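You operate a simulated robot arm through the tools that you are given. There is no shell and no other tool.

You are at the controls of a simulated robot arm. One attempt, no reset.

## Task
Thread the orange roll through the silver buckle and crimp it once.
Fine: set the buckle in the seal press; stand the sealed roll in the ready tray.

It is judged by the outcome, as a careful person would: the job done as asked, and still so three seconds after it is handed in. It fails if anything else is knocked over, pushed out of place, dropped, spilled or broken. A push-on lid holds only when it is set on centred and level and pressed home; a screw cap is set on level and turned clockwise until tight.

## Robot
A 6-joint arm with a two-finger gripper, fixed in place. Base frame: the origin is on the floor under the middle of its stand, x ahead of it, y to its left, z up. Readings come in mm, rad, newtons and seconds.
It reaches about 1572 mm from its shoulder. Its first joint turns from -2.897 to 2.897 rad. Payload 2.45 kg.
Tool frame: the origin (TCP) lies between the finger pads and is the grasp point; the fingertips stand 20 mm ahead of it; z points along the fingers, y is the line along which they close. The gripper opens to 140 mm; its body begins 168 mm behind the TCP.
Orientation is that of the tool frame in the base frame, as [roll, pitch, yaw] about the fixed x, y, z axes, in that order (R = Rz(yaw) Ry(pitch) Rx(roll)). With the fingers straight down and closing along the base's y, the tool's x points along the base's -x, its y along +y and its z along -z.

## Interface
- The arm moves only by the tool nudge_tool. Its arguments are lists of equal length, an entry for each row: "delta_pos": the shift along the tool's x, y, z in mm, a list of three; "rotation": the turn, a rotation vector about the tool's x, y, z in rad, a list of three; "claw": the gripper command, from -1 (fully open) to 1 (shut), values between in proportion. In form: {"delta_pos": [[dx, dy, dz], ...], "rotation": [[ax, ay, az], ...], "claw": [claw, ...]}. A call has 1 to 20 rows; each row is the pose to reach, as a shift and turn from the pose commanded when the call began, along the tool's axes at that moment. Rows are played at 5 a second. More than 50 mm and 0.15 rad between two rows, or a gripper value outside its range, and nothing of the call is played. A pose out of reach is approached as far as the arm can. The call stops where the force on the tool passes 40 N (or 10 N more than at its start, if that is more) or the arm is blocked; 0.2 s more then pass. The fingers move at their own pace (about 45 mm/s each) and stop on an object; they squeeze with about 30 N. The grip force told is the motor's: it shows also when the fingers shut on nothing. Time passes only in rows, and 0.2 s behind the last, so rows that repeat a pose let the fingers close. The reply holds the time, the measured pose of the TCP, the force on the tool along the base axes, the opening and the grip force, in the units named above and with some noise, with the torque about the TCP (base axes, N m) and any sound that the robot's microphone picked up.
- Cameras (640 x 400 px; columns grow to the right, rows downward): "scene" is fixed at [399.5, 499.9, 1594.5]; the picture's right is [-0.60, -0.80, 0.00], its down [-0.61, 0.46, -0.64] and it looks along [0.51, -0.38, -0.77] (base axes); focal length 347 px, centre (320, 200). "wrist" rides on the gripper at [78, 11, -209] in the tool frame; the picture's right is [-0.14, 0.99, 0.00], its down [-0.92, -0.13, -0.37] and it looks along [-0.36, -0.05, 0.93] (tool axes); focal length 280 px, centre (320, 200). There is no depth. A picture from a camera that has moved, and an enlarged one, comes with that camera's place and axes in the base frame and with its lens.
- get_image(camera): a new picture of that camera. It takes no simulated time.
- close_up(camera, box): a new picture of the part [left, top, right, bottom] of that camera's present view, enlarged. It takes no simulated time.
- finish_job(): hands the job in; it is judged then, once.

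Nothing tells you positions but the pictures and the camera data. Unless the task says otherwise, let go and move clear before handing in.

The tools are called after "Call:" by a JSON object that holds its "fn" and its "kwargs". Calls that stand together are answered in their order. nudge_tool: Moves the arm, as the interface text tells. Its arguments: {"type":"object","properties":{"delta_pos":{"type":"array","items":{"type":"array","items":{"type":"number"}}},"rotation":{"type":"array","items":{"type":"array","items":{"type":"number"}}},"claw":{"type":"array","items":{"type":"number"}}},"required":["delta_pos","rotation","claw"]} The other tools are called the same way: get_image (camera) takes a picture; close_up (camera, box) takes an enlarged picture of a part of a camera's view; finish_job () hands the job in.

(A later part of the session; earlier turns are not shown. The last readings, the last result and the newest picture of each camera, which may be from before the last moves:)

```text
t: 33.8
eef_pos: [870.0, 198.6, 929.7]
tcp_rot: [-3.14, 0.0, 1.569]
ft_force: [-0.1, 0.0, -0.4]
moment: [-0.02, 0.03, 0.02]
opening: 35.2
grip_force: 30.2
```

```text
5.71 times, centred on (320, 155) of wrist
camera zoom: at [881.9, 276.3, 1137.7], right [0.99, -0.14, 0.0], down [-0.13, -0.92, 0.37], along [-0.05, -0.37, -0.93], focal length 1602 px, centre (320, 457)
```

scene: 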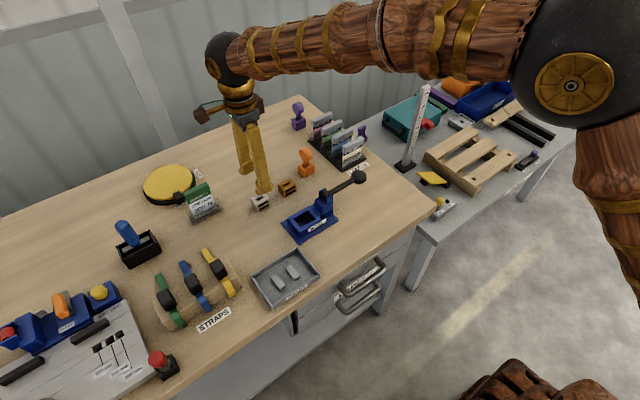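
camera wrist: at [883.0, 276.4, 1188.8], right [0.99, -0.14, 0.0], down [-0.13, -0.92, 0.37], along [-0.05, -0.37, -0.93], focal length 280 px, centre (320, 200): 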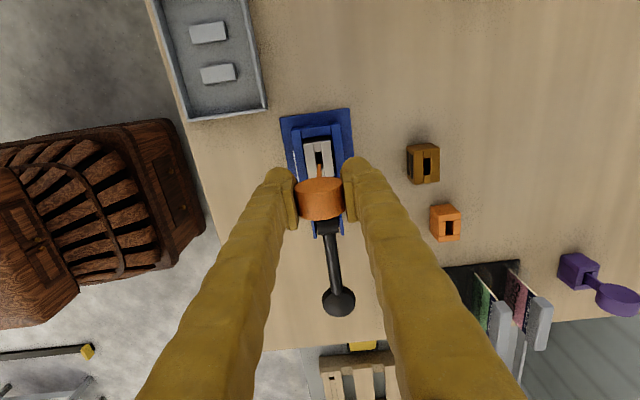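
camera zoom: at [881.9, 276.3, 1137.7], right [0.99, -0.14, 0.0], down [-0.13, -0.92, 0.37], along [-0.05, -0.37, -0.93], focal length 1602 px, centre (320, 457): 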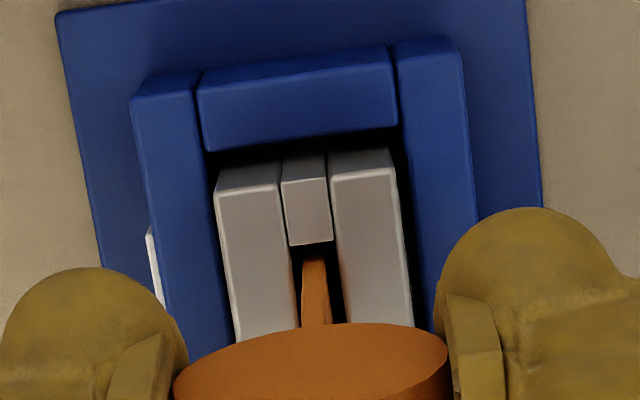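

Now it's centred in the slot. Lowering further while watching the force.

Call:
{"fn": "nudge_tool", "kwargs": {"delta_pos": [[0, 0, 4], [0, 0, 8], [0, 0, 12], [0, 0, 16], [0, 0, 20], [0, 0, 20]], "rotation": [[0, 0, 0], [0, 0, 0], [0, 0, 0], [0, 0, 0], [0, 0, 0], [0, 0, 0]], "claw": [1, 1, 1, 1, 1, 1]}}

Call:
{"fn": "close_up", "kwargs": {"camera": "wrist", "box": [290, 120, 350, 190]}}

Call:
{"fn": "close_up", "kwargs": {"camera": "scene", "box": [285, 180, 330, 225]}}

```text
t: 35.2
eef_pos: [868.4, 197.6, 909.9]
tcp_rot: [-3.14, 0.0, 1.569]
ft_force: [0.9, 0.0, -0.1]
moment: [0.01, 0.01, -0.01]
opening: 35.2
grip_force: 30.4
```

```text
5.71 times, centred on (320, 155) of wrist
camera zoom: at [880.8, 275.8, 1117.6], right [0.99, -0.14, 0.0], down [-0.13, -0.92, 0.37], along [-0.05, -0.37, -0.93], focal length 1602 px, centre (320, 457)
```

zoom: 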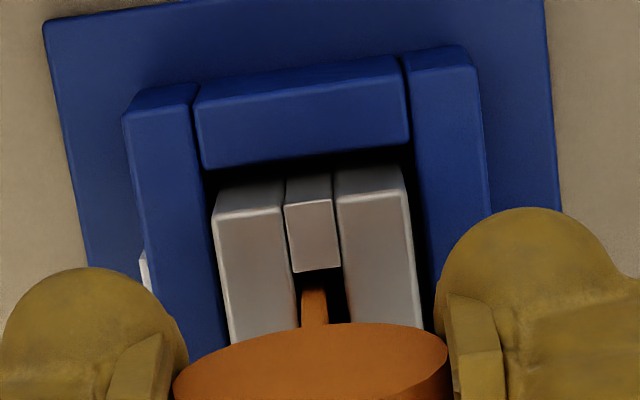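

```text
8.89 times, centred on (308, 202) of scene
camera zoom: at [399.5, 499.9, 1594.5], right [-0.6, -0.8, 0.0], down [-0.61, 0.46, -0.64], along [0.51, -0.38, -0.77], focal length 3084 px, centre (431, 178)
```

zoom: 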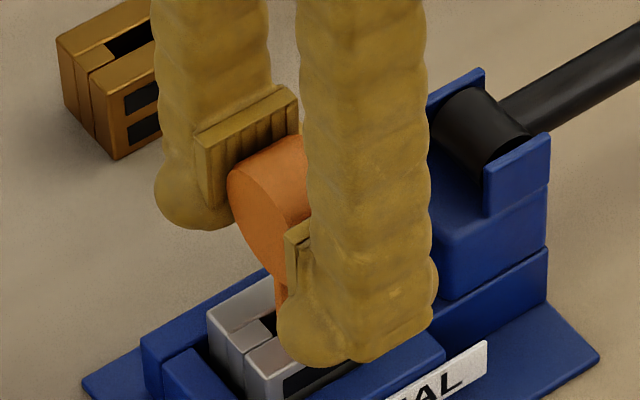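

No resistance so far; tip is ~24 mm into the buckle. Continuing until it just bottoms out.

Call:
{"fn": "nudge_tool", "kwargs": {"delta_pos": [[0, 0.8, 3], [0, 0.8, 6], [0, 0.8, 9], [0, 0.8, 11], [0, 0.8, 13], [0, 0.8, 13]], "rotation": [[0, 0, 0], [0, 0, 0], [0, 0, 0], [0, 0, 0], [0, 0, 0], [0, 0, 0]], "claw": [1, 1, 1, 1, 1, 1]}}

Call:
{"fn": "close_up", "kwargs": {"camera": "wrist", "box": [290, 120, 350, 190]}}

Call:
{"fn": "close_up", "kwargs": {"camera": "scene", "box": [285, 180, 330, 225]}}

```text
t: 36.6
eef_pos: [870.2, 197.6, 897.3]
tcp_rot: [-3.139, 0.0, 1.569]
ft_force: [0.3, -0.6, -0.9]
moment: [-0.01, 0.02, -0.04]
opening: 35.3
grip_force: 30.2
```

```text
5.71 times, centred on (320, 155) of wrist
camera zoom: at [882.9, 275.9, 1104.2], right [0.99, -0.14, 0.0], down [-0.13, -0.92, 0.37], along [-0.05, -0.37, -0.93], focal length 1602 px, centre (320, 457)
```

zoom: 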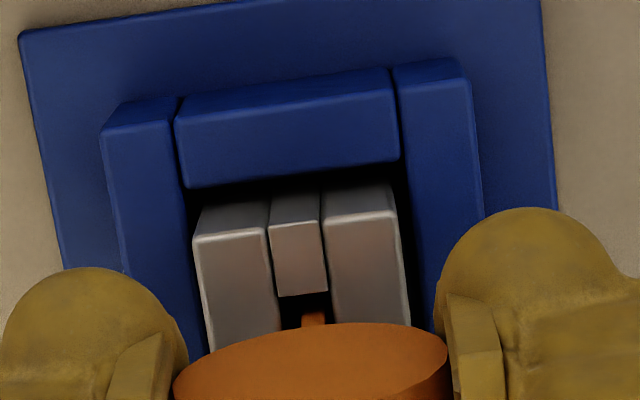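

```text
8.89 times, centred on (308, 202) of scene
camera zoom: at [399.5, 499.9, 1594.5], right [-0.6, -0.8, 0.0], down [-0.61, 0.46, -0.64], along [0.51, -0.38, -0.77], focal length 3084 px, centre (431, 178)
```

zoom: 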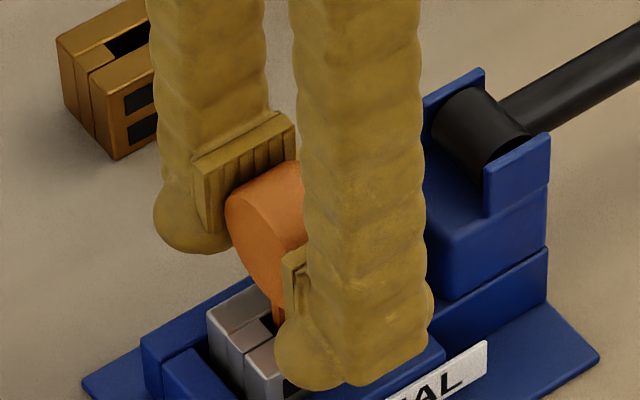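

Tip is at about z≈823.5, already below the buckle's underside. I'll go a couple more millimetres to find the floor gently.

Call:
{"fn": "nudge_tool", "kwargs": {"delta_pos": [[0, -0.6, 1], [0, -0.6, 2], [0, -0.6, 3], [0, -0.6, 3]], "rotation": [[0, 0, 0], [0, 0, 0], [0, 0, 0], [0, 0, 0]], "claw": [1, 1, 1, 1]}}

Call:
{"fn": "close_up", "kwargs": {"camera": "wrist", "box": [290, 120, 350, 190]}}

```text
t: 37.6
eef_pos: [870.5, 198.4, 894.6]
tcp_rot: [3.141, -0.001, 1.569]
ft_force: [-1.7, -1.7, 18.3]
moment: [-0.13, 0.16, 0.05]
opening: 35.5
grip_force: 29.9
```

```text
5.71 times, centred on (320, 155) of wrist
camera zoom: at [881.6, 275.9, 1102.9], right [0.99, -0.14, 0.0], down [-0.13, -0.92, 0.37], along [-0.05, -0.36, -0.93], focal length 1602 px, centre (320, 457)
```

zoom: 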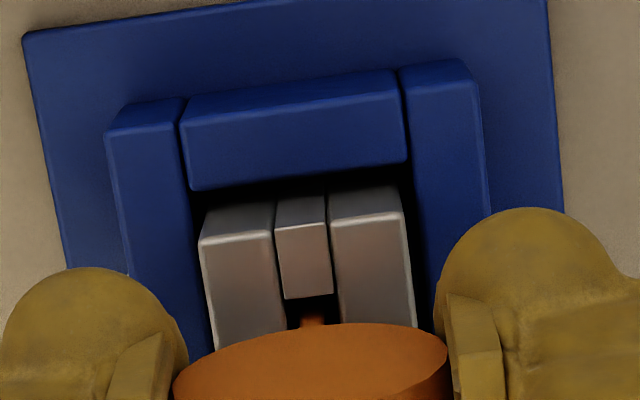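

The tail bottomed out (18 N) with ~7 mm protruding beneath the buckle, so it is threaded. I'll relieve the force and release the roll.

Call:
{"fn": "nudge_tool", "kwargs": {"delta_pos": [[0, 0, -1], [0, 0, -2], [0, 0, -2], [0, 0, -2], [0, 0, -2], [0, 0, -2], [0, 0, -2]], "rotation": [[0, 0, 0], [0, 0, 0], [0, 0, 0], [0, 0, 0], [0, 0, 0], [0, 0, 0], [0, 0, 0]], "claw": [1, 1, 1, 0.3, 0.1, 0.1, 0.1]}}

Call:
{"fn": "close_up", "kwargs": {"camera": "wrist", "box": [230, 100, 410, 240]}}

Call:
{"fn": "close_up", "kwargs": {"camera": "scene", "box": [280, 170, 345, 230]}}

```text
t: 39.2
eef_pos: [870.2, 197.9, 895.5]
tcp_rot: [-3.139, 0.0, 1.57]
ft_force: [0.2, 0.4, -0.4]
moment: [0.0, -0.02, 0.0]
opening: 63.0
grip_force: 0.1
```

```text
2.86 times, centred on (320, 170) of wrist
camera zoom: at [881.5, 275.9, 1103.5], right [0.99, -0.14, 0.0], down [-0.13, -0.92, 0.37], along [-0.05, -0.37, -0.93], focal length 801 px, centre (320, 286)
```

zoom: 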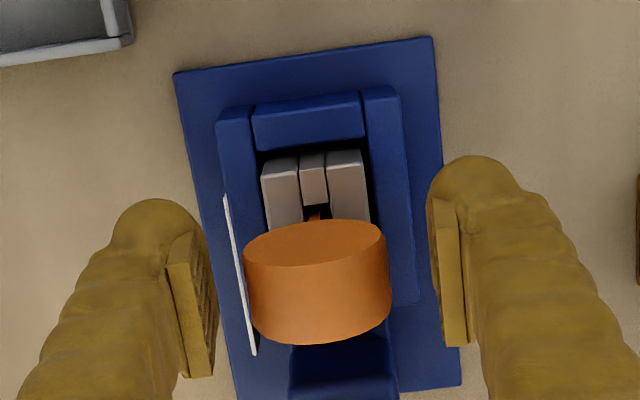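

```text
6.67 times, centred on (312, 200) of scene
camera zoom: at [399.5, 499.9, 1594.5], right [-0.6, -0.8, 0.0], down [-0.61, 0.46, -0.64], along [0.51, -0.38, -0.77], focal length 2313 px, centre (370, 200)
```

zoom: 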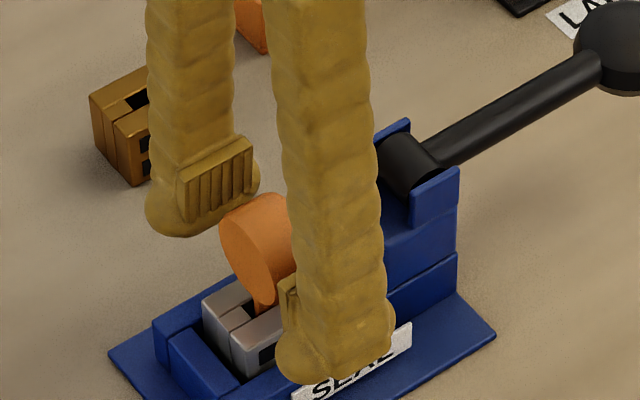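

The roll stands in the buckle on its own. I'll raise the gripper straight up clear of it and inspect.

Call:
{"fn": "nudge_tool", "kwargs": {"delta_pos": [[0, 0, -15], [0, 0, -40], [0, 0, -70], [0, 0, -100], [0, 0, -100]], "rotation": [[0, 0, 0], [0, 0, 0], [0, 0, 0], [0, 0, 0], [0, 0, 0]], "claw": [0.1, 0.1, 0.1, 0.1, 0.1]}}

Call:
{"fn": "get_image", "kwargs": {"camera": "wrist"}}

Call:
{"fn": "close_up", "kwargs": {"camera": "scene", "box": [280, 160, 370, 240]}}

```text
t: 40.4
eef_pos: [866.3, 196.3, 995.7]
tcp_rot: [-3.139, 0.0, 1.569]
ft_force: [0.4, -0.4, 0.2]
moment: [0.02, 0.01, 0.01]
opening: 62.9
grip_force: 0.1
```

```text
taken
camera wrist: at [879.2, 274.7, 1203.9], right [0.99, -0.14, 0.0], down [-0.13, -0.92, 0.37], along [-0.05, -0.37, -0.93], focal length 280 px, centre (320, 200)
```

wrist: 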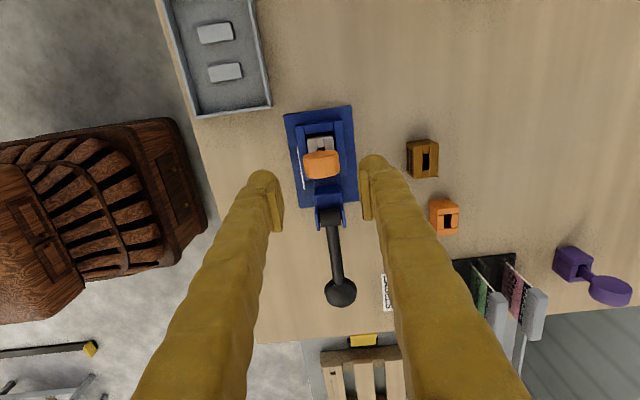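

```text
5.00 times, centred on (325, 200) of scene
camera zoom: at [399.5, 499.9, 1594.5], right [-0.6, -0.8, 0.0], down [-0.61, 0.46, -0.64], along [0.51, -0.38, -0.77], focal length 1735 px, centre (295, 200)
```

zoom: 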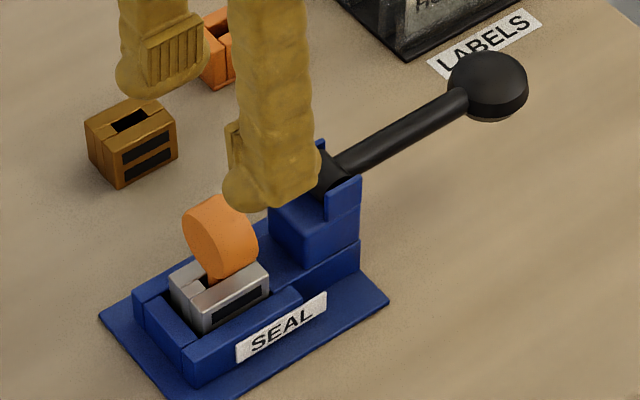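

Call:
{"fn": "close_up", "kwargs": {"camera": "scene", "box": [285, 190, 330, 235]}}

Call:
{"fn": "close_up", "kwargs": {"camera": "wrist", "box": [285, 105, 365, 215]}}

Call:
{"fn": "close_up", "kwargs": {"camera": "wrist", "box": [300, 180, 370, 320]}}

```text
8.89 times, centred on (308, 212) of scene
camera zoom: at [399.5, 499.9, 1594.5], right [-0.6, -0.8, 0.0], down [-0.61, 0.46, -0.64], along [0.51, -0.38, -0.77], focal length 3084 px, centre (431, 89)
```

zoom: 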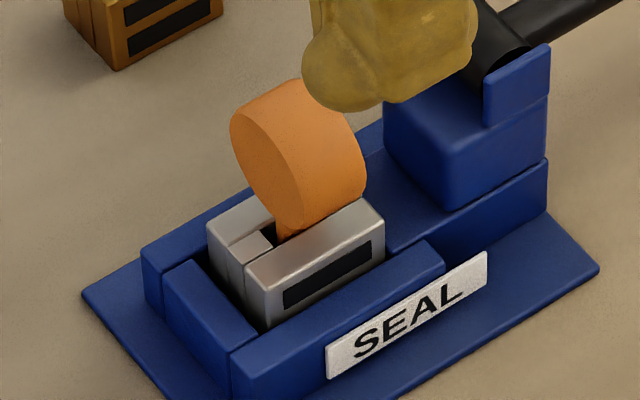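

```text
3.64 times, centred on (325, 160) of wrist
camera zoom: at [879.2, 274.7, 1203.9], right [0.99, -0.14, 0.0], down [-0.13, -0.92, 0.37], along [-0.05, -0.37, -0.93], focal length 1020 px, centre (302, 346)
```

zoom: 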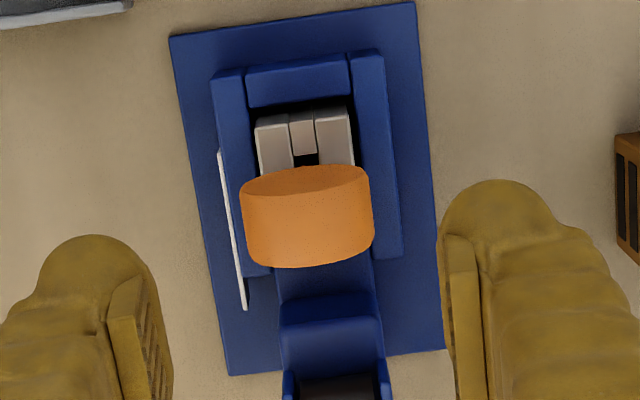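

```text
2.86 times, centred on (335, 250) of wrist
camera zoom: at [879.2, 274.7, 1203.9], right [0.99, -0.14, 0.0], down [-0.13, -0.92, 0.37], along [-0.05, -0.37, -0.93], focal length 801 px, centre (277, 57)
```

zoom: 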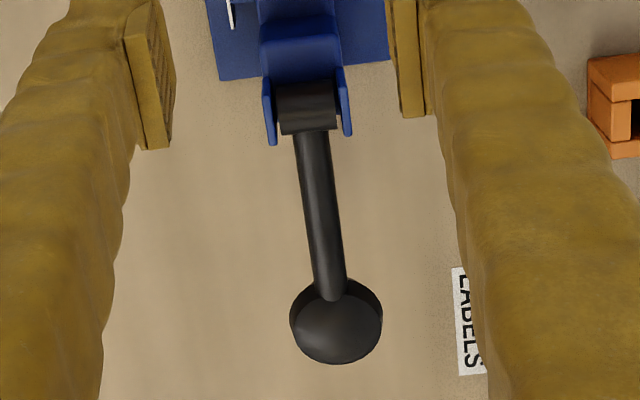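

The roll stands upright and threaded in the buckle. Next is the lever: its knob is at about (872, 10) with top z≈895, pivot near (874, 126, 892). I'll close the gripper, hover over the knob and press down.

Call:
{"fn": "nudge_tool", "kwargs": {"delta_pos": [[-40, 1, 0], [-80, 2, 0], [-120, 3, 0], [-160, 4, 10], [-185, 4, 30], [-185, 4, 45], [-185, 4, 55], [-185, 4, 55]], "rotation": [[0, 0, 0], [0, 0, 0], [0, 0, 0], [0, 0, 0], [0, 0, 0], [0, 0, 0], [0, 0, 0], [0, 0, 0]], "claw": [0.1, 0.3, 0.6, 1, 1, 1, 1, 1]}}

Call:
{"fn": "get_image", "kwargs": {"camera": "wrist"}}

Call:
{"fn": "close_up", "kwargs": {"camera": "scene", "box": [300, 120, 400, 230]}}

```text
t: 42.2
eef_pos: [870.2, 9.6, 940.9]
tcp_rot: [-3.14, 0.002, 1.569]
ft_force: [-0.8, 0.2, -0.5]
moment: [0.01, 0.0, -0.04]
opening: 0.0
grip_force: 29.7
```

```text
taken
camera wrist: at [882.5, 87.6, 1148.3], right [0.99, -0.14, 0.0], down [-0.13, -0.92, 0.37], along [-0.05, -0.37, -0.93], focal length 280 px, centre (320, 200)
```

wrist: 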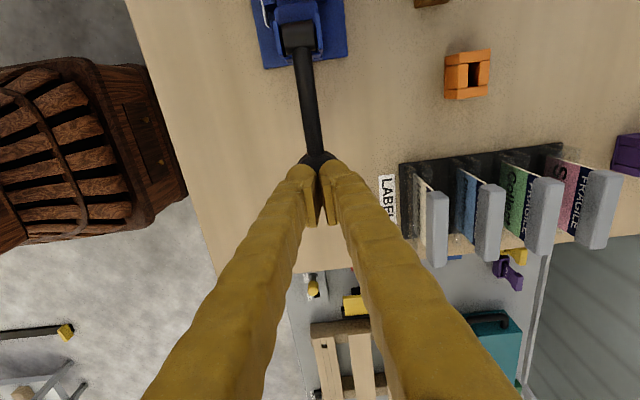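

```text
3.64 times, centred on (350, 175) of scene
camera zoom: at [399.5, 499.9, 1594.5], right [-0.6, -0.8, 0.0], down [-0.61, 0.46, -0.64], along [0.51, -0.38, -0.77], focal length 1262 px, centre (211, 291)
```

zoom: 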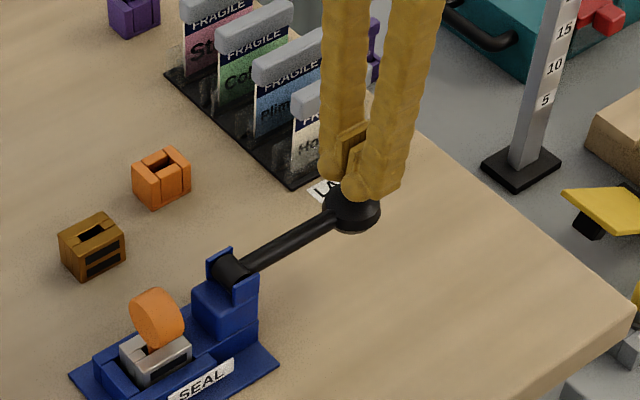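

The closed fingertips are above the knob. I'll descend slowly to touch and begin pressing.

Call:
{"fn": "nudge_tool", "kwargs": {"delta_pos": [[0, 0, 8], [0, 0, 14], [0, 0, 18], [0, 0, 21], [0, 0, 24], [0, 0, 27], [0, 0, 30], [0, 0, 33]], "rotation": [[0, 0, 0], [0, 0, 0], [0, 0, 0], [0, 0, 0], [0, 0, 0], [0, 0, 0], [0, 0, 0], [0, 0, 0]], "claw": [1, 1, 1, 1, 1, 1, 1, 1]}}

Call:
{"fn": "close_up", "kwargs": {"camera": "scene", "box": [280, 140, 380, 240]}}

```text
t: 44.0
eef_pos: [872.7, 12.2, 908.8]
tcp_rot: [-3.14, 0.0, 1.568]
ft_force: [0.9, 0.8, 3.4]
moment: [0.1, -0.01, 0.01]
opening: 0.0
grip_force: 29.3
```

```text
4.00 times, centred on (330, 190) of scene
camera zoom: at [399.5, 499.9, 1594.5], right [-0.6, -0.8, 0.0], down [-0.61, 0.46, -0.64], along [0.51, -0.38, -0.77], focal length 1388 px, centre (280, 240)
```

zoom: 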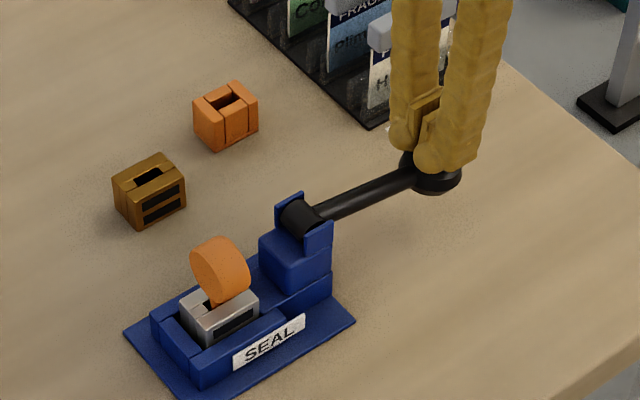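

The lever is moving down with only a few newtons. Continuing the press.

Call:
{"fn": "nudge_tool", "kwargs": {"delta_pos": [[0, 0, 4], [0, 0, 8], [0, 0, 12], [0, 0, 16], [0, 0, 20]], "rotation": [[0, 0, 0], [0, 0, 0], [0, 0, 0], [0, 0, 0], [0, 0, 0]], "claw": [1, 1, 1, 1, 1]}}

Call:
{"fn": "close_up", "kwargs": {"camera": "scene", "box": [280, 140, 380, 240]}}

```text
t: 45.2
eef_pos: [872.9, 14.0, 893.5]
tcp_rot: [3.14, -0.001, 1.569]
ft_force: [-7.8, -0.9, 16.6]
moment: [0.19, 0.28, 0.12]
opening: 0.0
grip_force: 29.6
stopped in row 5: the force on the tool passed its limit at 47 N (the readings are from after the stop); the commanded pose is now the measured one
```

```text
4.00 times, centred on (330, 190) of scene
camera zoom: at [399.5, 499.9, 1594.5], right [-0.6, -0.8, 0.0], down [-0.61, 0.46, -0.64], along [0.51, -0.38, -0.77], focal length 1388 px, centre (280, 240)
```

zoom: 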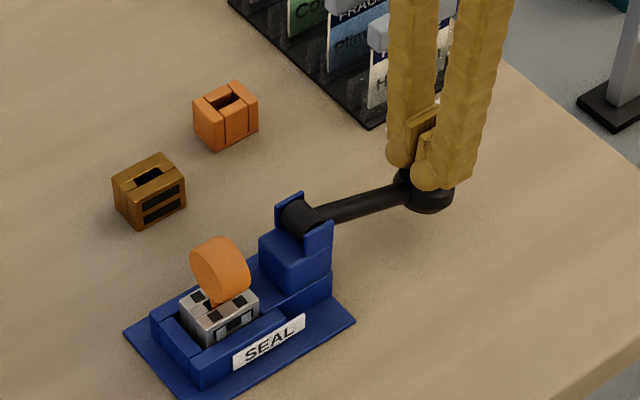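

The lever hit its stop at 47 N and the buckle's appearance changed. Zooming in to see the crimp.

Call:
{"fn": "close_up", "kwargs": {"camera": "scene", "box": [290, 190, 330, 230]}}

Call:
{"fn": "close_up", "kwargs": {"camera": "scene", "box": [330, 150, 380, 210]}}

Call:
{"fn": "get_image", "kwargs": {"camera": "wrist"}}

```text
10.00 times, centred on (310, 210) of scene
camera zoom: at [399.5, 499.9, 1594.5], right [-0.6, -0.8, 0.0], down [-0.61, 0.46, -0.64], along [0.51, -0.38, -0.77], focal length 3469 px, centre (420, 100)
```

zoom: 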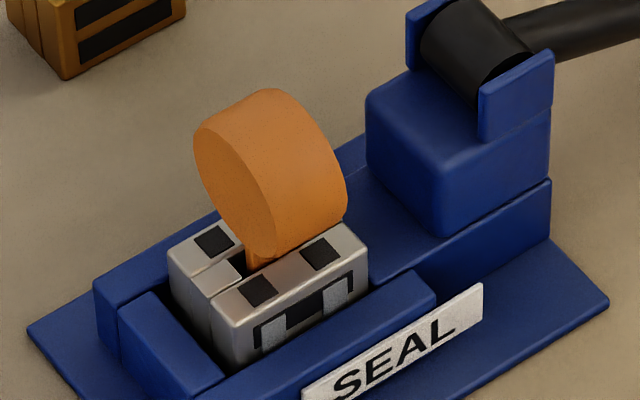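

```text
6.67 times, centred on (355, 180) of scene
camera zoom: at [399.5, 499.9, 1594.5], right [-0.6, -0.8, 0.0], down [-0.61, 0.46, -0.64], along [0.51, -0.38, -0.77], focal length 2313 px, centre (87, 333)
```

zoom: 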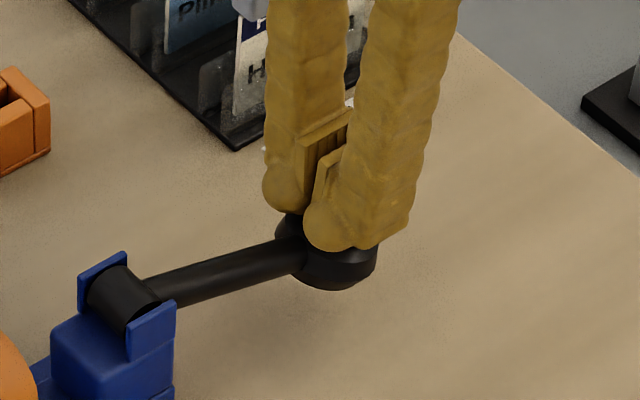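

```text
taken
camera wrist: at [885.1, 92.0, 1099.9], right [0.99, -0.14, 0.0], down [-0.13, -0.92, 0.37], along [-0.05, -0.36, -0.93], focal length 280 px, centre (320, 200)
```

wrist: 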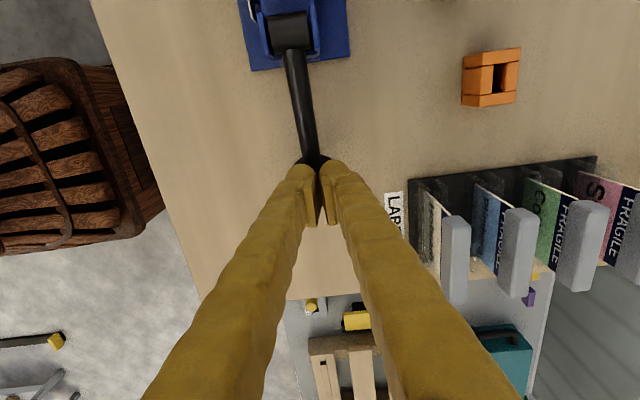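

The buckle now shows crimp marks, so the crimp is made. I'll raise slowly to let the lever come back and won't press again.

Call:
{"fn": "nudge_tool", "kwargs": {"delta_pos": [[0, 0, -4], [0, 0, -10], [0, 0, -18], [0, 0, -28], [0, 0, -45], [0, 0, -70], [0, 0, -70]], "rotation": [[0, 0, 0], [0, 0, 0], [0, 0, 0], [0, 0, 0], [0, 0, 0], [0, 0, 0], [0, 0, 0]], "claw": [1, 1, 1, 1, 1, 1, 1]}}

Call:
{"fn": "close_up", "kwargs": {"camera": "scene", "box": [280, 140, 380, 240]}}

Call:
{"fn": "get_image", "kwargs": {"camera": "scene"}}

```text
t: 46.8
eef_pos: [874.0, 15.7, 961.1]
tcp_rot: [3.141, -0.001, 1.569]
ft_force: [0.2, 0.2, 0.9]
moment: [-0.01, -0.03, 0.0]
opening: 0.0
grip_force: 29.6
```

```text
4.00 times, centred on (330, 190) of scene
camera zoom: at [399.5, 499.9, 1594.5], right [-0.6, -0.8, 0.0], down [-0.61, 0.46, -0.64], along [0.51, -0.38, -0.77], focal length 1388 px, centre (280, 240)
```

zoom: 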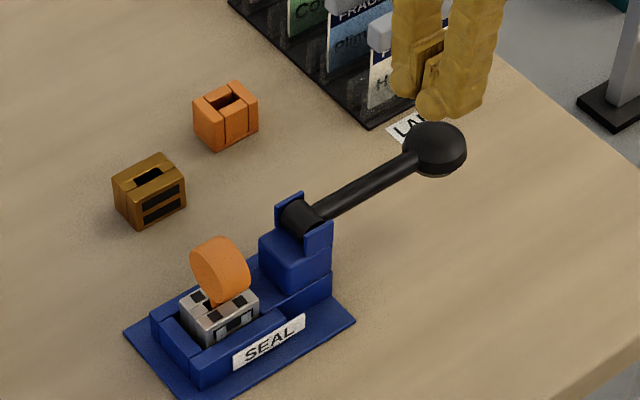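

```text
taken
```

scene: 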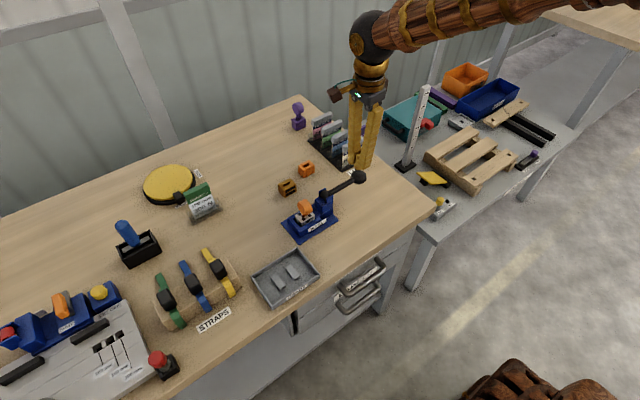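

The crimp is done and the lever has returned to rest. Now I go back above the roll to lift the sealed assembly.

Call:
{"fn": "nudge_tool", "kwargs": {"delta_pos": [[0, 0, -20], [20, 0, -38], [60, -1, -40], [100, -2, -40], [140, -3, -40], [182, -4, -40], [182, -4, -40]], "rotation": [[0, 0, 0], [0, 0, 0], [0, 0, 0], [0, 0, 0], [0, 0, 0], [0, 0, 0], [0, 0, 0]], "claw": [1, 0.6, 0.3, 0.1, 0, 0, 0]}}

Call:
{"fn": "get_image", "kwargs": {"camera": "wrist"}}

Call:
{"fn": "close_up", "kwargs": {"camera": "wrist", "box": [285, 105, 365, 215]}}

Call:
{"fn": "close_up", "kwargs": {"camera": "scene", "box": [285, 190, 330, 230]}}

```text
t: 48.4
eef_pos: [869.6, 195.9, 1003.4]
tcp_rot: [3.14, -0.001, 1.57]
ft_force: [-0.4, 0.2, -0.1]
moment: [0.01, 0.02, 0.02]
opening: 70.3
grip_force: 0.0
```

```text
taken
camera wrist: at [881.0, 274.5, 1210.5], right [0.99, -0.14, 0.0], down [-0.13, -0.92, 0.37], along [-0.05, -0.36, -0.93], focal length 280 px, centre (320, 200)
```

wrist: 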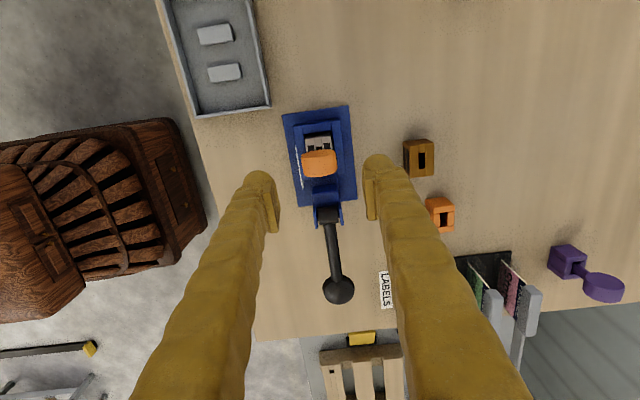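

```text
3.64 times, centred on (325, 160) of wrist
camera zoom: at [881.0, 274.5, 1210.5], right [0.99, -0.14, 0.0], down [-0.13, -0.92, 0.37], along [-0.05, -0.36, -0.93], focal length 1020 px, centre (302, 346)
```

zoom: 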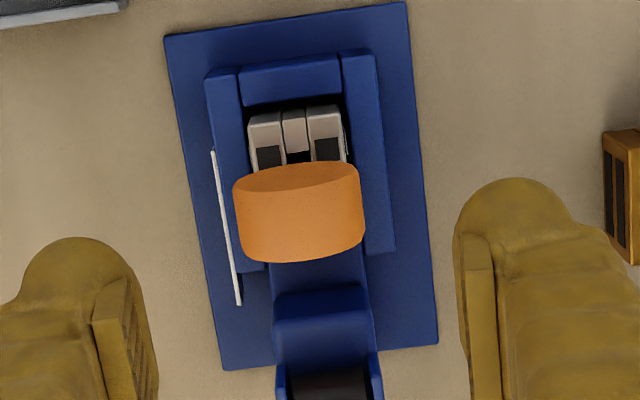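

```text
10.00 times, centred on (308, 210) of scene
camera zoom: at [399.5, 499.9, 1594.5], right [-0.6, -0.8, 0.0], down [-0.61, 0.46, -0.64], along [0.51, -0.38, -0.77], focal length 3469 px, centre (445, 100)
```

zoom: 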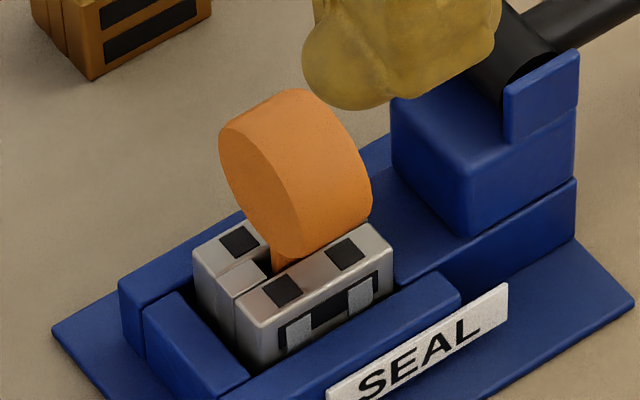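

The sealed roll stands straight. I'll descend to the same grip height on the disc.

Call:
{"fn": "nudge_tool", "kwargs": {"delta_pos": [[0.8, 0, 25], [0.8, 0, 50], [0.8, 0, 75], [0.8, 0, 95], [0.8, 0, 107], [0.8, 0, 107]], "rotation": [[0, 0, 0], [0, 0, 0], [0, 0, 0], [0, 0, 0], [0, 0, 0], [0, 0, 0]], "claw": [0, 0, 0, 0, 0, 0]}}

Call:
{"fn": "close_up", "kwargs": {"camera": "wrist", "box": [230, 100, 410, 240]}}

Call:
{"fn": "close_up", "kwargs": {"camera": "scene", "box": [280, 170, 345, 230]}}

```text
t: 49.8
eef_pos: [870.8, 196.2, 892.5]
tcp_rot: [3.139, 0.0, 1.569]
ft_force: [-0.1, 0.1, -0.5]
moment: [0.01, -0.01, 0.02]
opening: 70.2
grip_force: 0.1
```

```text
2.86 times, centred on (320, 170) of wrist
camera zoom: at [883.3, 274.6, 1101.4], right [0.99, -0.14, 0.0], down [-0.13, -0.92, 0.37], along [-0.05, -0.36, -0.93], focal length 801 px, centre (320, 286)
```

zoom: 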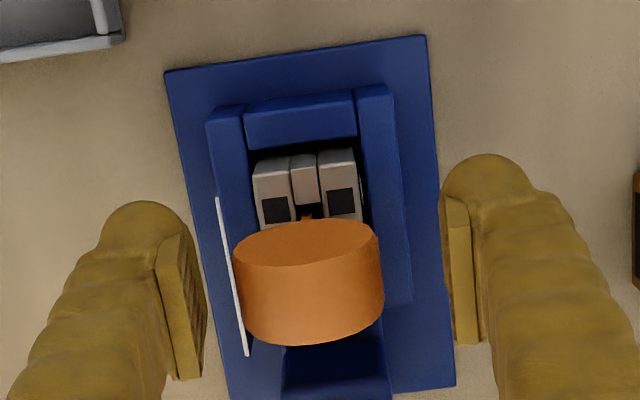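

```text
6.67 times, centred on (312, 200) of scene
camera zoom: at [399.5, 499.9, 1594.5], right [-0.6, -0.8, 0.0], down [-0.61, 0.46, -0.64], along [0.51, -0.38, -0.77], focal length 2313 px, centre (370, 200)
```

zoom: 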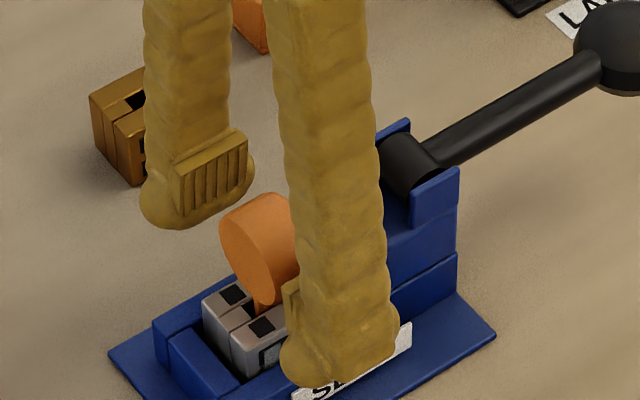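

The disc is ~2 mm to −x of the TCP; I'll shift before closing.

Call:
{"fn": "nudge_tool", "kwargs": {"delta_pos": [[0.6, -2.2, 0], [0.6, -2.2, 0], [0.6, -2.2, 0]], "rotation": [[0, 0, 0], [0, 0, 0], [0, 0, 0]], "claw": [0.3, 0.3, 0.3]}}

Call:
{"fn": "close_up", "kwargs": {"camera": "wrist", "box": [230, 100, 410, 240]}}

```text
t: 50.6
eef_pos: [869.9, 196.8, 893.9]
tcp_rot: [3.139, -0.001, 1.571]
ft_force: [-0.1, 0.5, 0.4]
moment: [-0.03, 0.04, 0.02]
opening: 48.9
grip_force: 0.0
```

```text
2.86 times, centred on (320, 170) of wrist
camera zoom: at [881.1, 275.3, 1101.3], right [0.99, -0.14, 0.0], down [-0.13, -0.92, 0.37], along [-0.05, -0.36, -0.93], focal length 801 px, centre (320, 286)
```

zoom: 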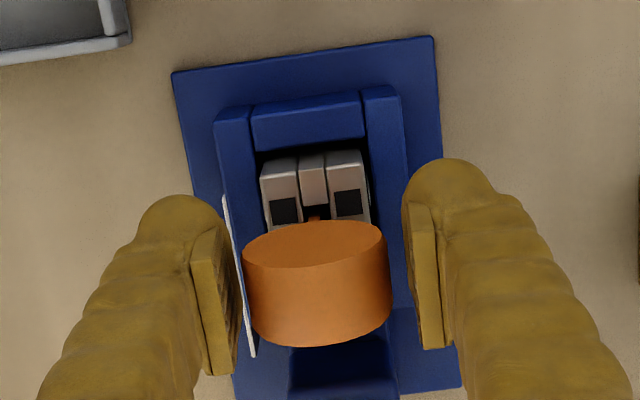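

Centred. Closing on the disc and then lifting gently.

Call:
{"fn": "nudge_tool", "kwargs": {"delta_pos": [[0, -0.5, 0], [0, -0.5, 0], [0, -0.5, 0], [0, -0.5, 0], [0, -0.5, 0]], "rotation": [[0, 0, 0], [0, 0, 0], [0, 0, 0], [0, 0, 0], [0, 0, 0]], "claw": [0.45, 0.6, 1, 1, 1]}}

Call:
{"fn": "close_up", "kwargs": {"camera": "wrist", "box": [230, 100, 410, 240]}}

Call:
{"fn": "close_up", "kwargs": {"camera": "scene", "box": [280, 170, 345, 230]}}

```text
t: 51.8
eef_pos: [868.4, 196.9, 895.0]
tcp_rot: [3.139, 0.001, 1.569]
ft_force: [-0.2, 0.3, -0.8]
moment: [0.02, 0.01, -0.03]
opening: 35.3
grip_force: 30.0
```

```text
2.86 times, centred on (320, 170) of wrist
camera zoom: at [880.2, 275.5, 1102.0], right [0.99, -0.14, 0.0], down [-0.13, -0.92, 0.37], along [-0.05, -0.36, -0.93], focal length 801 px, centre (320, 286)
```

zoom: 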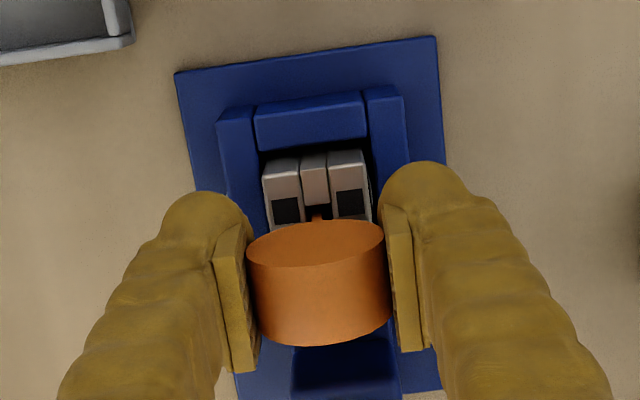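

```text
6.67 times, centred on (312, 200) of scene
camera zoom: at [399.5, 499.9, 1594.5], right [-0.6, -0.8, 0.0], down [-0.61, 0.46, -0.64], along [0.51, -0.38, -0.77], focal length 2313 px, centre (370, 200)
```

zoom: 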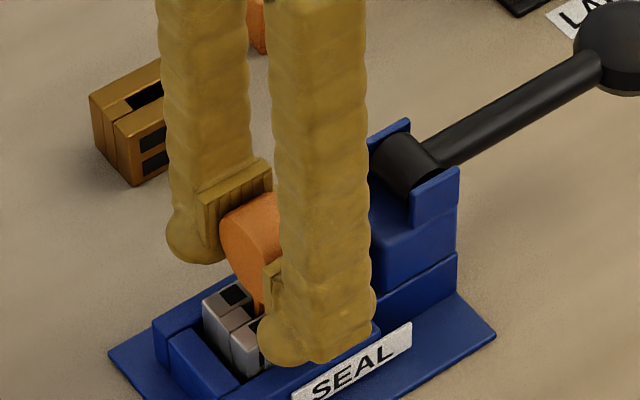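

Gripped at 30 N. Lifting a little to check the buckle comes along and the press stays.

Call:
{"fn": "nudge_tool", "kwargs": {"delta_pos": [[0, 0, -4], [0, 0, -8], [0, 0, -13], [0, 0, -18], [0, 0, -18]], "rotation": [[0, 0, 0], [0, 0, 0], [0, 0, 0], [0, 0, 0], [0, 0, 0]], "claw": [1, 1, 1, 1, 1]}}

Call:
{"fn": "close_up", "kwargs": {"camera": "wrist", "box": [230, 100, 410, 240]}}

Call:
{"fn": "close_up", "kwargs": {"camera": "scene", "box": [280, 170, 345, 230]}}

```text
t: 53.0
eef_pos: [868.4, 196.3, 913.1]
tcp_rot: [-3.141, 0.0, 1.568]
ft_force: [0.6, 0.3, -0.4]
moment: [0.05, 0.0, 0.01]
opening: 35.6
grip_force: 29.8
```

```text
2.86 times, centred on (320, 170) of wrist
camera zoom: at [879.5, 274.9, 1120.9], right [0.99, -0.14, 0.0], down [-0.13, -0.92, 0.37], along [-0.05, -0.36, -0.93], focal length 801 px, centre (320, 286)
```

zoom: 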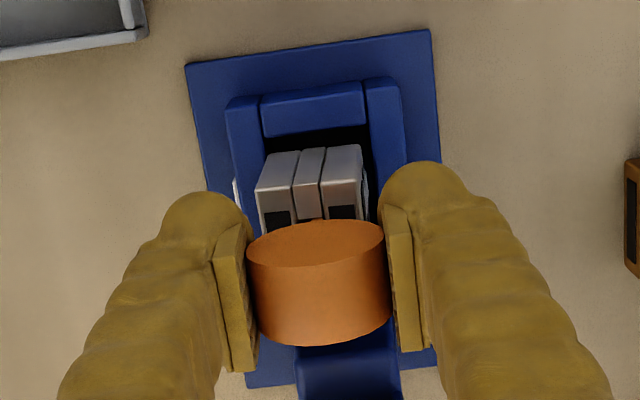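

```text
6.67 times, centred on (312, 200) of scene
camera zoom: at [399.5, 499.9, 1594.5], right [-0.6, -0.8, 0.0], down [-0.61, 0.46, -0.64], along [0.51, -0.38, -0.77], focal length 2313 px, centre (370, 200)
```

zoom: 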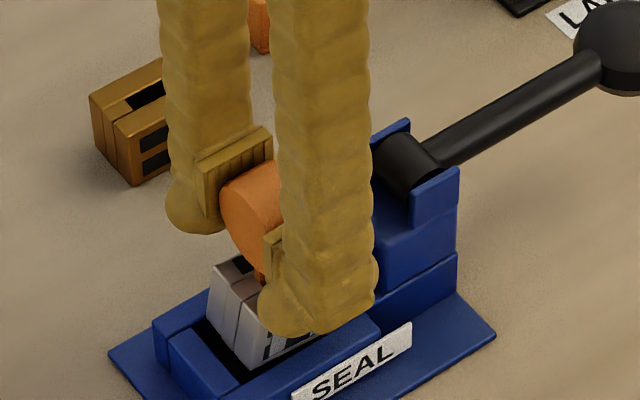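

Call:
{"fn": "close_up", "kwargs": {"camera": "scene", "box": [290, 190, 325, 230]}}

Call:
{"fn": "close_up", "kwargs": {"camera": "wrist", "box": [290, 125, 350, 185]}}

```text
10.00 times, centred on (308, 210) of scene
camera zoom: at [399.5, 499.9, 1594.5], right [-0.6, -0.8, 0.0], down [-0.61, 0.46, -0.64], along [0.51, -0.38, -0.77], focal length 3469 px, centre (445, 100)
```

zoom: 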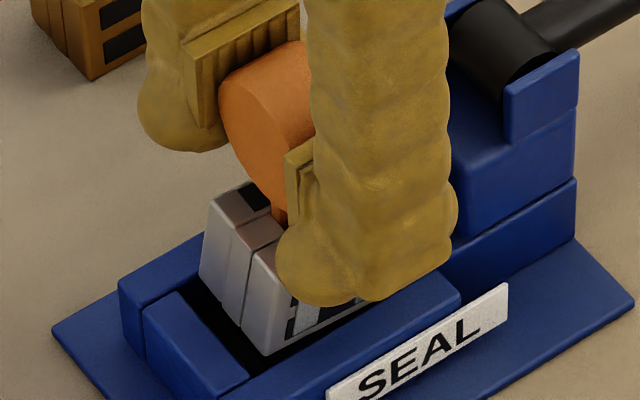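

```text
6.67 times, centred on (320, 155) of wrist
camera zoom: at [879.5, 274.9, 1120.9], right [0.99, -0.14, 0.0], down [-0.13, -0.92, 0.37], along [-0.05, -0.36, -0.93], focal length 1869 px, centre (320, 500)
```

zoom: 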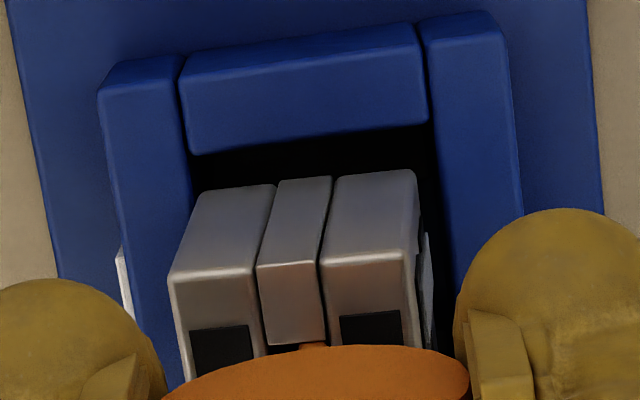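

The buckle is coming up with the roll, though it looks slightly tilted. I'll lift a bit more and look again while still above the press.

Call:
{"fn": "nudge_tool", "kwargs": {"delta_pos": [[0, 0, -3], [0, 0, -6], [0, 0, -9], [0, 0, -12], [0, 0, -12]], "rotation": [[0, 0, 0], [0, 0, 0], [0, 0, 0], [0, 0, 0], [0, 0, 0]], "claw": [1, 1, 1, 1, 1]}}

Call:
{"fn": "close_up", "kwargs": {"camera": "scene", "box": [285, 180, 325, 225]}}

Call:
{"fn": "close_up", "kwargs": {"camera": "wrist", "box": [280, 120, 360, 215]}}

```text
t: 54.2
eef_pos: [869.0, 197.0, 925.2]
tcp_rot: [3.139, 0.001, 1.569]
ft_force: [0.4, 1.0, -1.7]
moment: [0.02, -0.01, 0.01]
opening: 35.4
grip_force: 29.8
```

```text
8.89 times, centred on (305, 202) of scene
camera zoom: at [399.5, 499.9, 1594.5], right [-0.6, -0.8, 0.0], down [-0.61, 0.46, -0.64], along [0.51, -0.38, -0.77], focal length 3084 px, centre (453, 178)
```

zoom: 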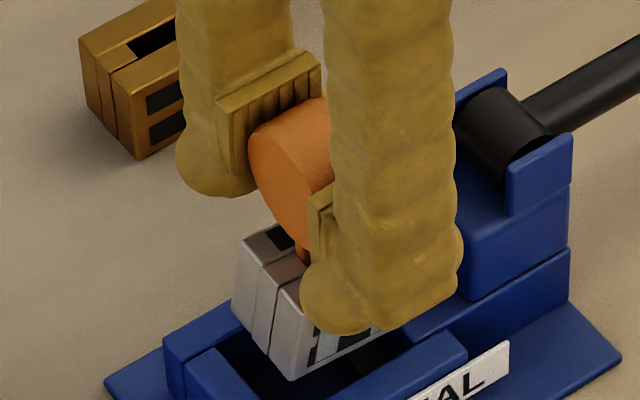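

```text
4.21 times, centred on (320, 168) of wrist
camera zoom: at [880.1, 275.0, 1132.5], right [0.99, -0.14, 0.0], down [-0.13, -0.92, 0.37], along [-0.05, -0.36, -0.93], focal length 1181 px, centre (320, 337)
```

zoom: 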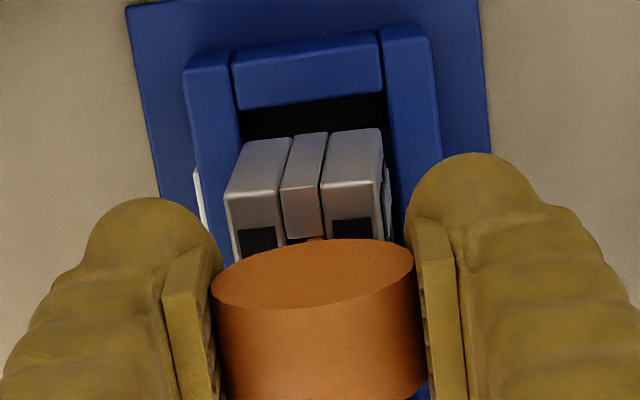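

The sealed buckle is firmly carried by the roll (slightly tilted by ~9°, which will level out on the tray blocks). I'll carry it over to the ready tray and check alignment there.

Call:
{"fn": "nudge_tool", "kwargs": {"delta_pos": [[0, 0, -10], [0, 0, -22], [20, -15, -24], [45, -34, -24], [70, -53, -24], [95, -72, -24], [118, -89, -24], [134, -101, -24], [134, -101, -24]], "rotation": [[0, 0, 0], [0, 0, 0], [0, 0, 0], [0, 0, 0], [0, 0, 0], [0, 0, 0], [0, 0, 0], [0, 0, 0], [0, 0, 0]], "claw": [1, 1, 1, 1, 1, 1, 1, 1, 1]}}

Call:
{"fn": "get_image", "kwargs": {"camera": "wrist"}}

Call:
{"fn": "close_up", "kwargs": {"camera": "wrist", "box": [250, 90, 390, 210]}}

Call:
{"fn": "close_up", "kwargs": {"camera": "scene", "box": [235, 210, 330, 310]}}

```text
t: 56.2
eef_pos: [767.1, 333.4, 948.8]
tcp_rot: [-3.141, 0.0, 1.569]
ft_force: [-0.2, -0.2, -2.0]
moment: [-0.01, 0.0, -0.02]
opening: 35.3
grip_force: 30.0
```

```text
taken
camera wrist: at [778.7, 411.6, 1156.6], right [0.99, -0.14, 0.0], down [-0.13, -0.92, 0.37], along [-0.05, -0.36, -0.93], focal length 280 px, centre (320, 200)
```

wrist: 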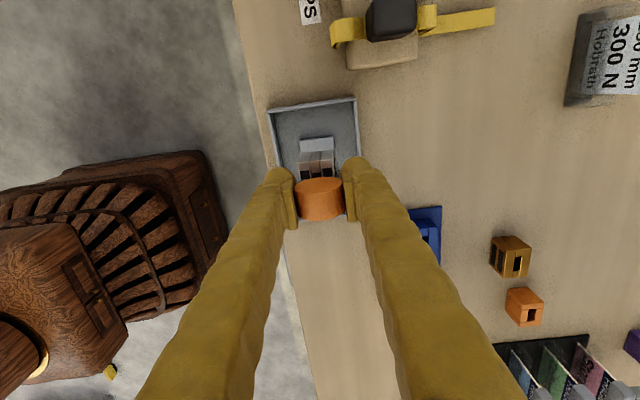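

```text
3.33 times, centred on (320, 150) of wrist
camera zoom: at [778.7, 411.6, 1156.6], right [0.99, -0.14, 0.0], down [-0.13, -0.92, 0.37], along [-0.05, -0.36, -0.93], focal length 935 px, centre (320, 367)
```

zoom: 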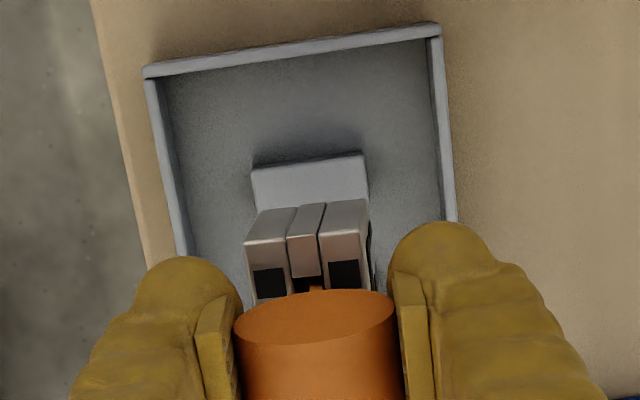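

```text
4.00 times, centred on (282, 260) of scene
camera zoom: at [399.5, 499.9, 1594.5], right [-0.6, -0.8, 0.0], down [-0.61, 0.46, -0.64], along [0.51, -0.38, -0.77], focal length 1388 px, centre (470, -40)
```

zoom: 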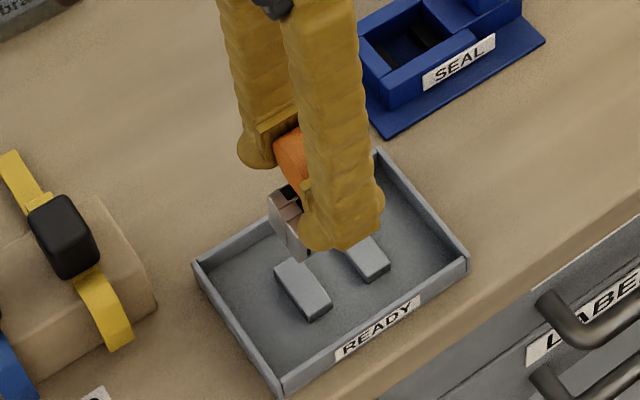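

Call:
{"fn": "close_up", "kwargs": {"camera": "scene", "box": [240, 245, 300, 300]}}

Call:
{"fn": "close_up", "kwargs": {"camera": "wrist", "box": [280, 115, 360, 185]}}

Call:
{"fn": "close_up", "kwargs": {"camera": "scene", "box": [255, 225, 295, 260]}}

```text
7.27 times, centred on (270, 272) of scene
camera zoom: at [399.5, 499.9, 1594.5], right [-0.6, -0.8, 0.0], down [-0.61, 0.46, -0.64], along [0.51, -0.38, -0.77], focal length 2523 px, centre (684, -327)
```

zoom: 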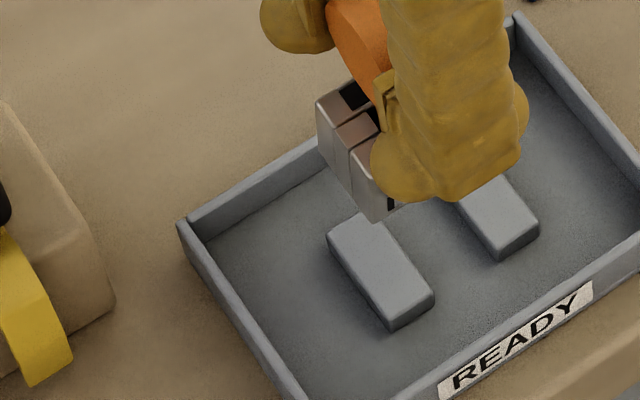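

```text
5.71 times, centred on (320, 150) of wrist
camera zoom: at [778.7, 411.6, 1156.6], right [0.99, -0.14, 0.0], down [-0.13, -0.92, 0.37], along [-0.05, -0.36, -0.93], focal length 1602 px, centre (320, 486)
```

zoom: 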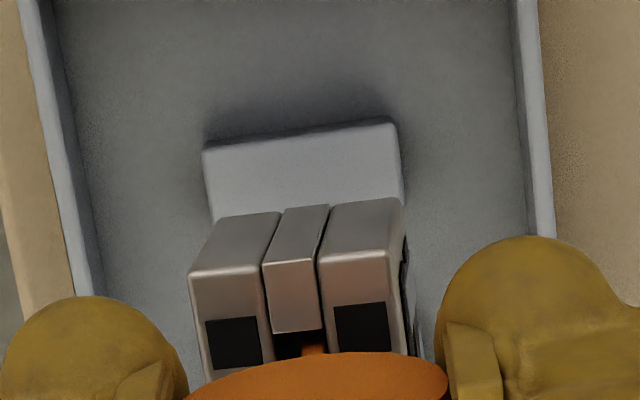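

```text
11.43 times, centred on (275, 242) of scene
camera zoom: at [399.5, 499.9, 1594.5], right [-0.6, -0.8, 0.0], down [-0.61, 0.46, -0.64], along [0.51, -0.38, -0.77], focal length 3965 px, centre (834, -286)
```

zoom: 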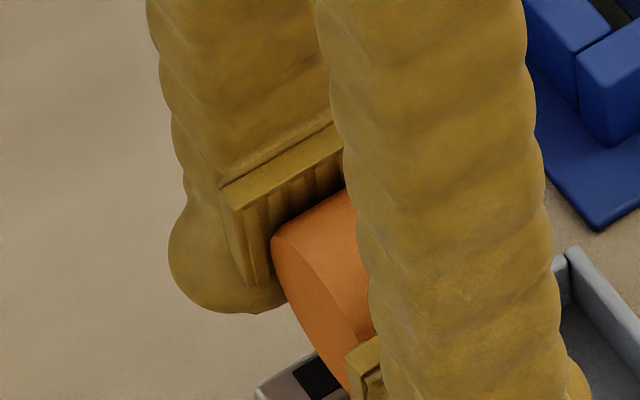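

I've located the tray blocks: gap centre ≈ (767.4, 330), tops at z≈828. The buckle needs to move about −4 mm in y. I'll correct and lower to ~10 mm above the blocks.

Call:
{"fn": "nudge_tool", "kwargs": {"delta_pos": [[-2, -0.3, 0], [-3.8, -0.5, 10], [-3.8, -0.5, 22], [-3.8, -0.5, 34], [-3.8, -0.5, 44], [-3.8, -0.5, 44]], "rotation": [[0, 0, 0], [0, 0, 0], [0, 0, 0], [0, 0, 0], [0, 0, 0], [0, 0, 0]], "claw": [1, 1, 1, 1, 1, 1]}}

Call:
{"fn": "close_up", "kwargs": {"camera": "wrist", "box": [270, 100, 370, 190]}}

Call:
{"fn": "close_up", "kwargs": {"camera": "scene", "box": [245, 240, 310, 300]}}

```text
t: 57.6
eef_pos: [765.5, 328.4, 904.0]
tcp_rot: [3.14, 0.001, 1.569]
ft_force: [0.0, -0.6, -1.5]
moment: [0.0, -0.02, -0.01]
opening: 35.6
grip_force: 30.5
```

```text
4.44 times, centred on (320, 145) of wrist
camera zoom: at [778.0, 407.3, 1111.9], right [0.99, -0.14, 0.0], down [-0.13, -0.92, 0.37], along [-0.05, -0.36, -0.93], focal length 1246 px, centre (320, 444)
```

zoom: 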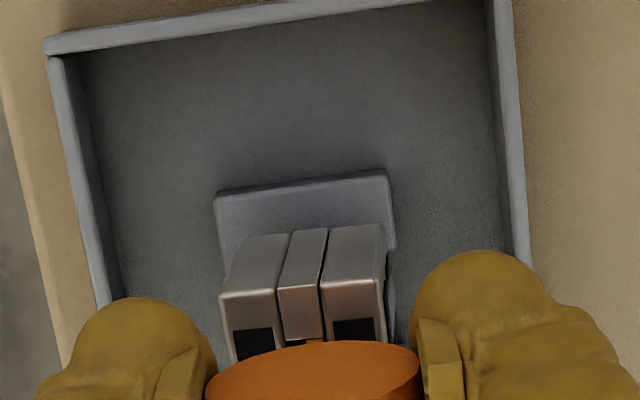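

```text
6.67 times, centred on (278, 270) of scene
camera zoom: at [399.5, 499.9, 1594.5], right [-0.6, -0.8, 0.0], down [-0.61, 0.46, -0.64], along [0.51, -0.38, -0.77], focal length 2313 px, centre (603, -267)
```

zoom: 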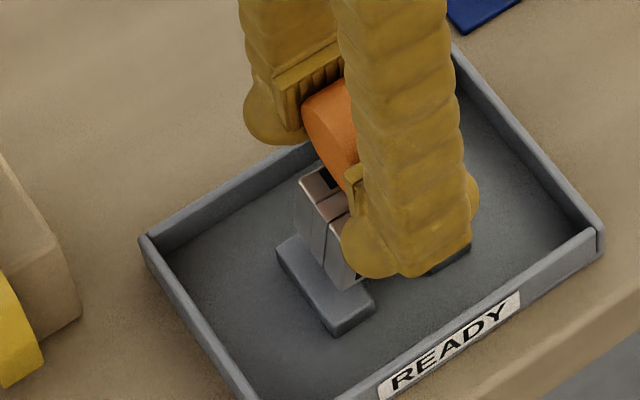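

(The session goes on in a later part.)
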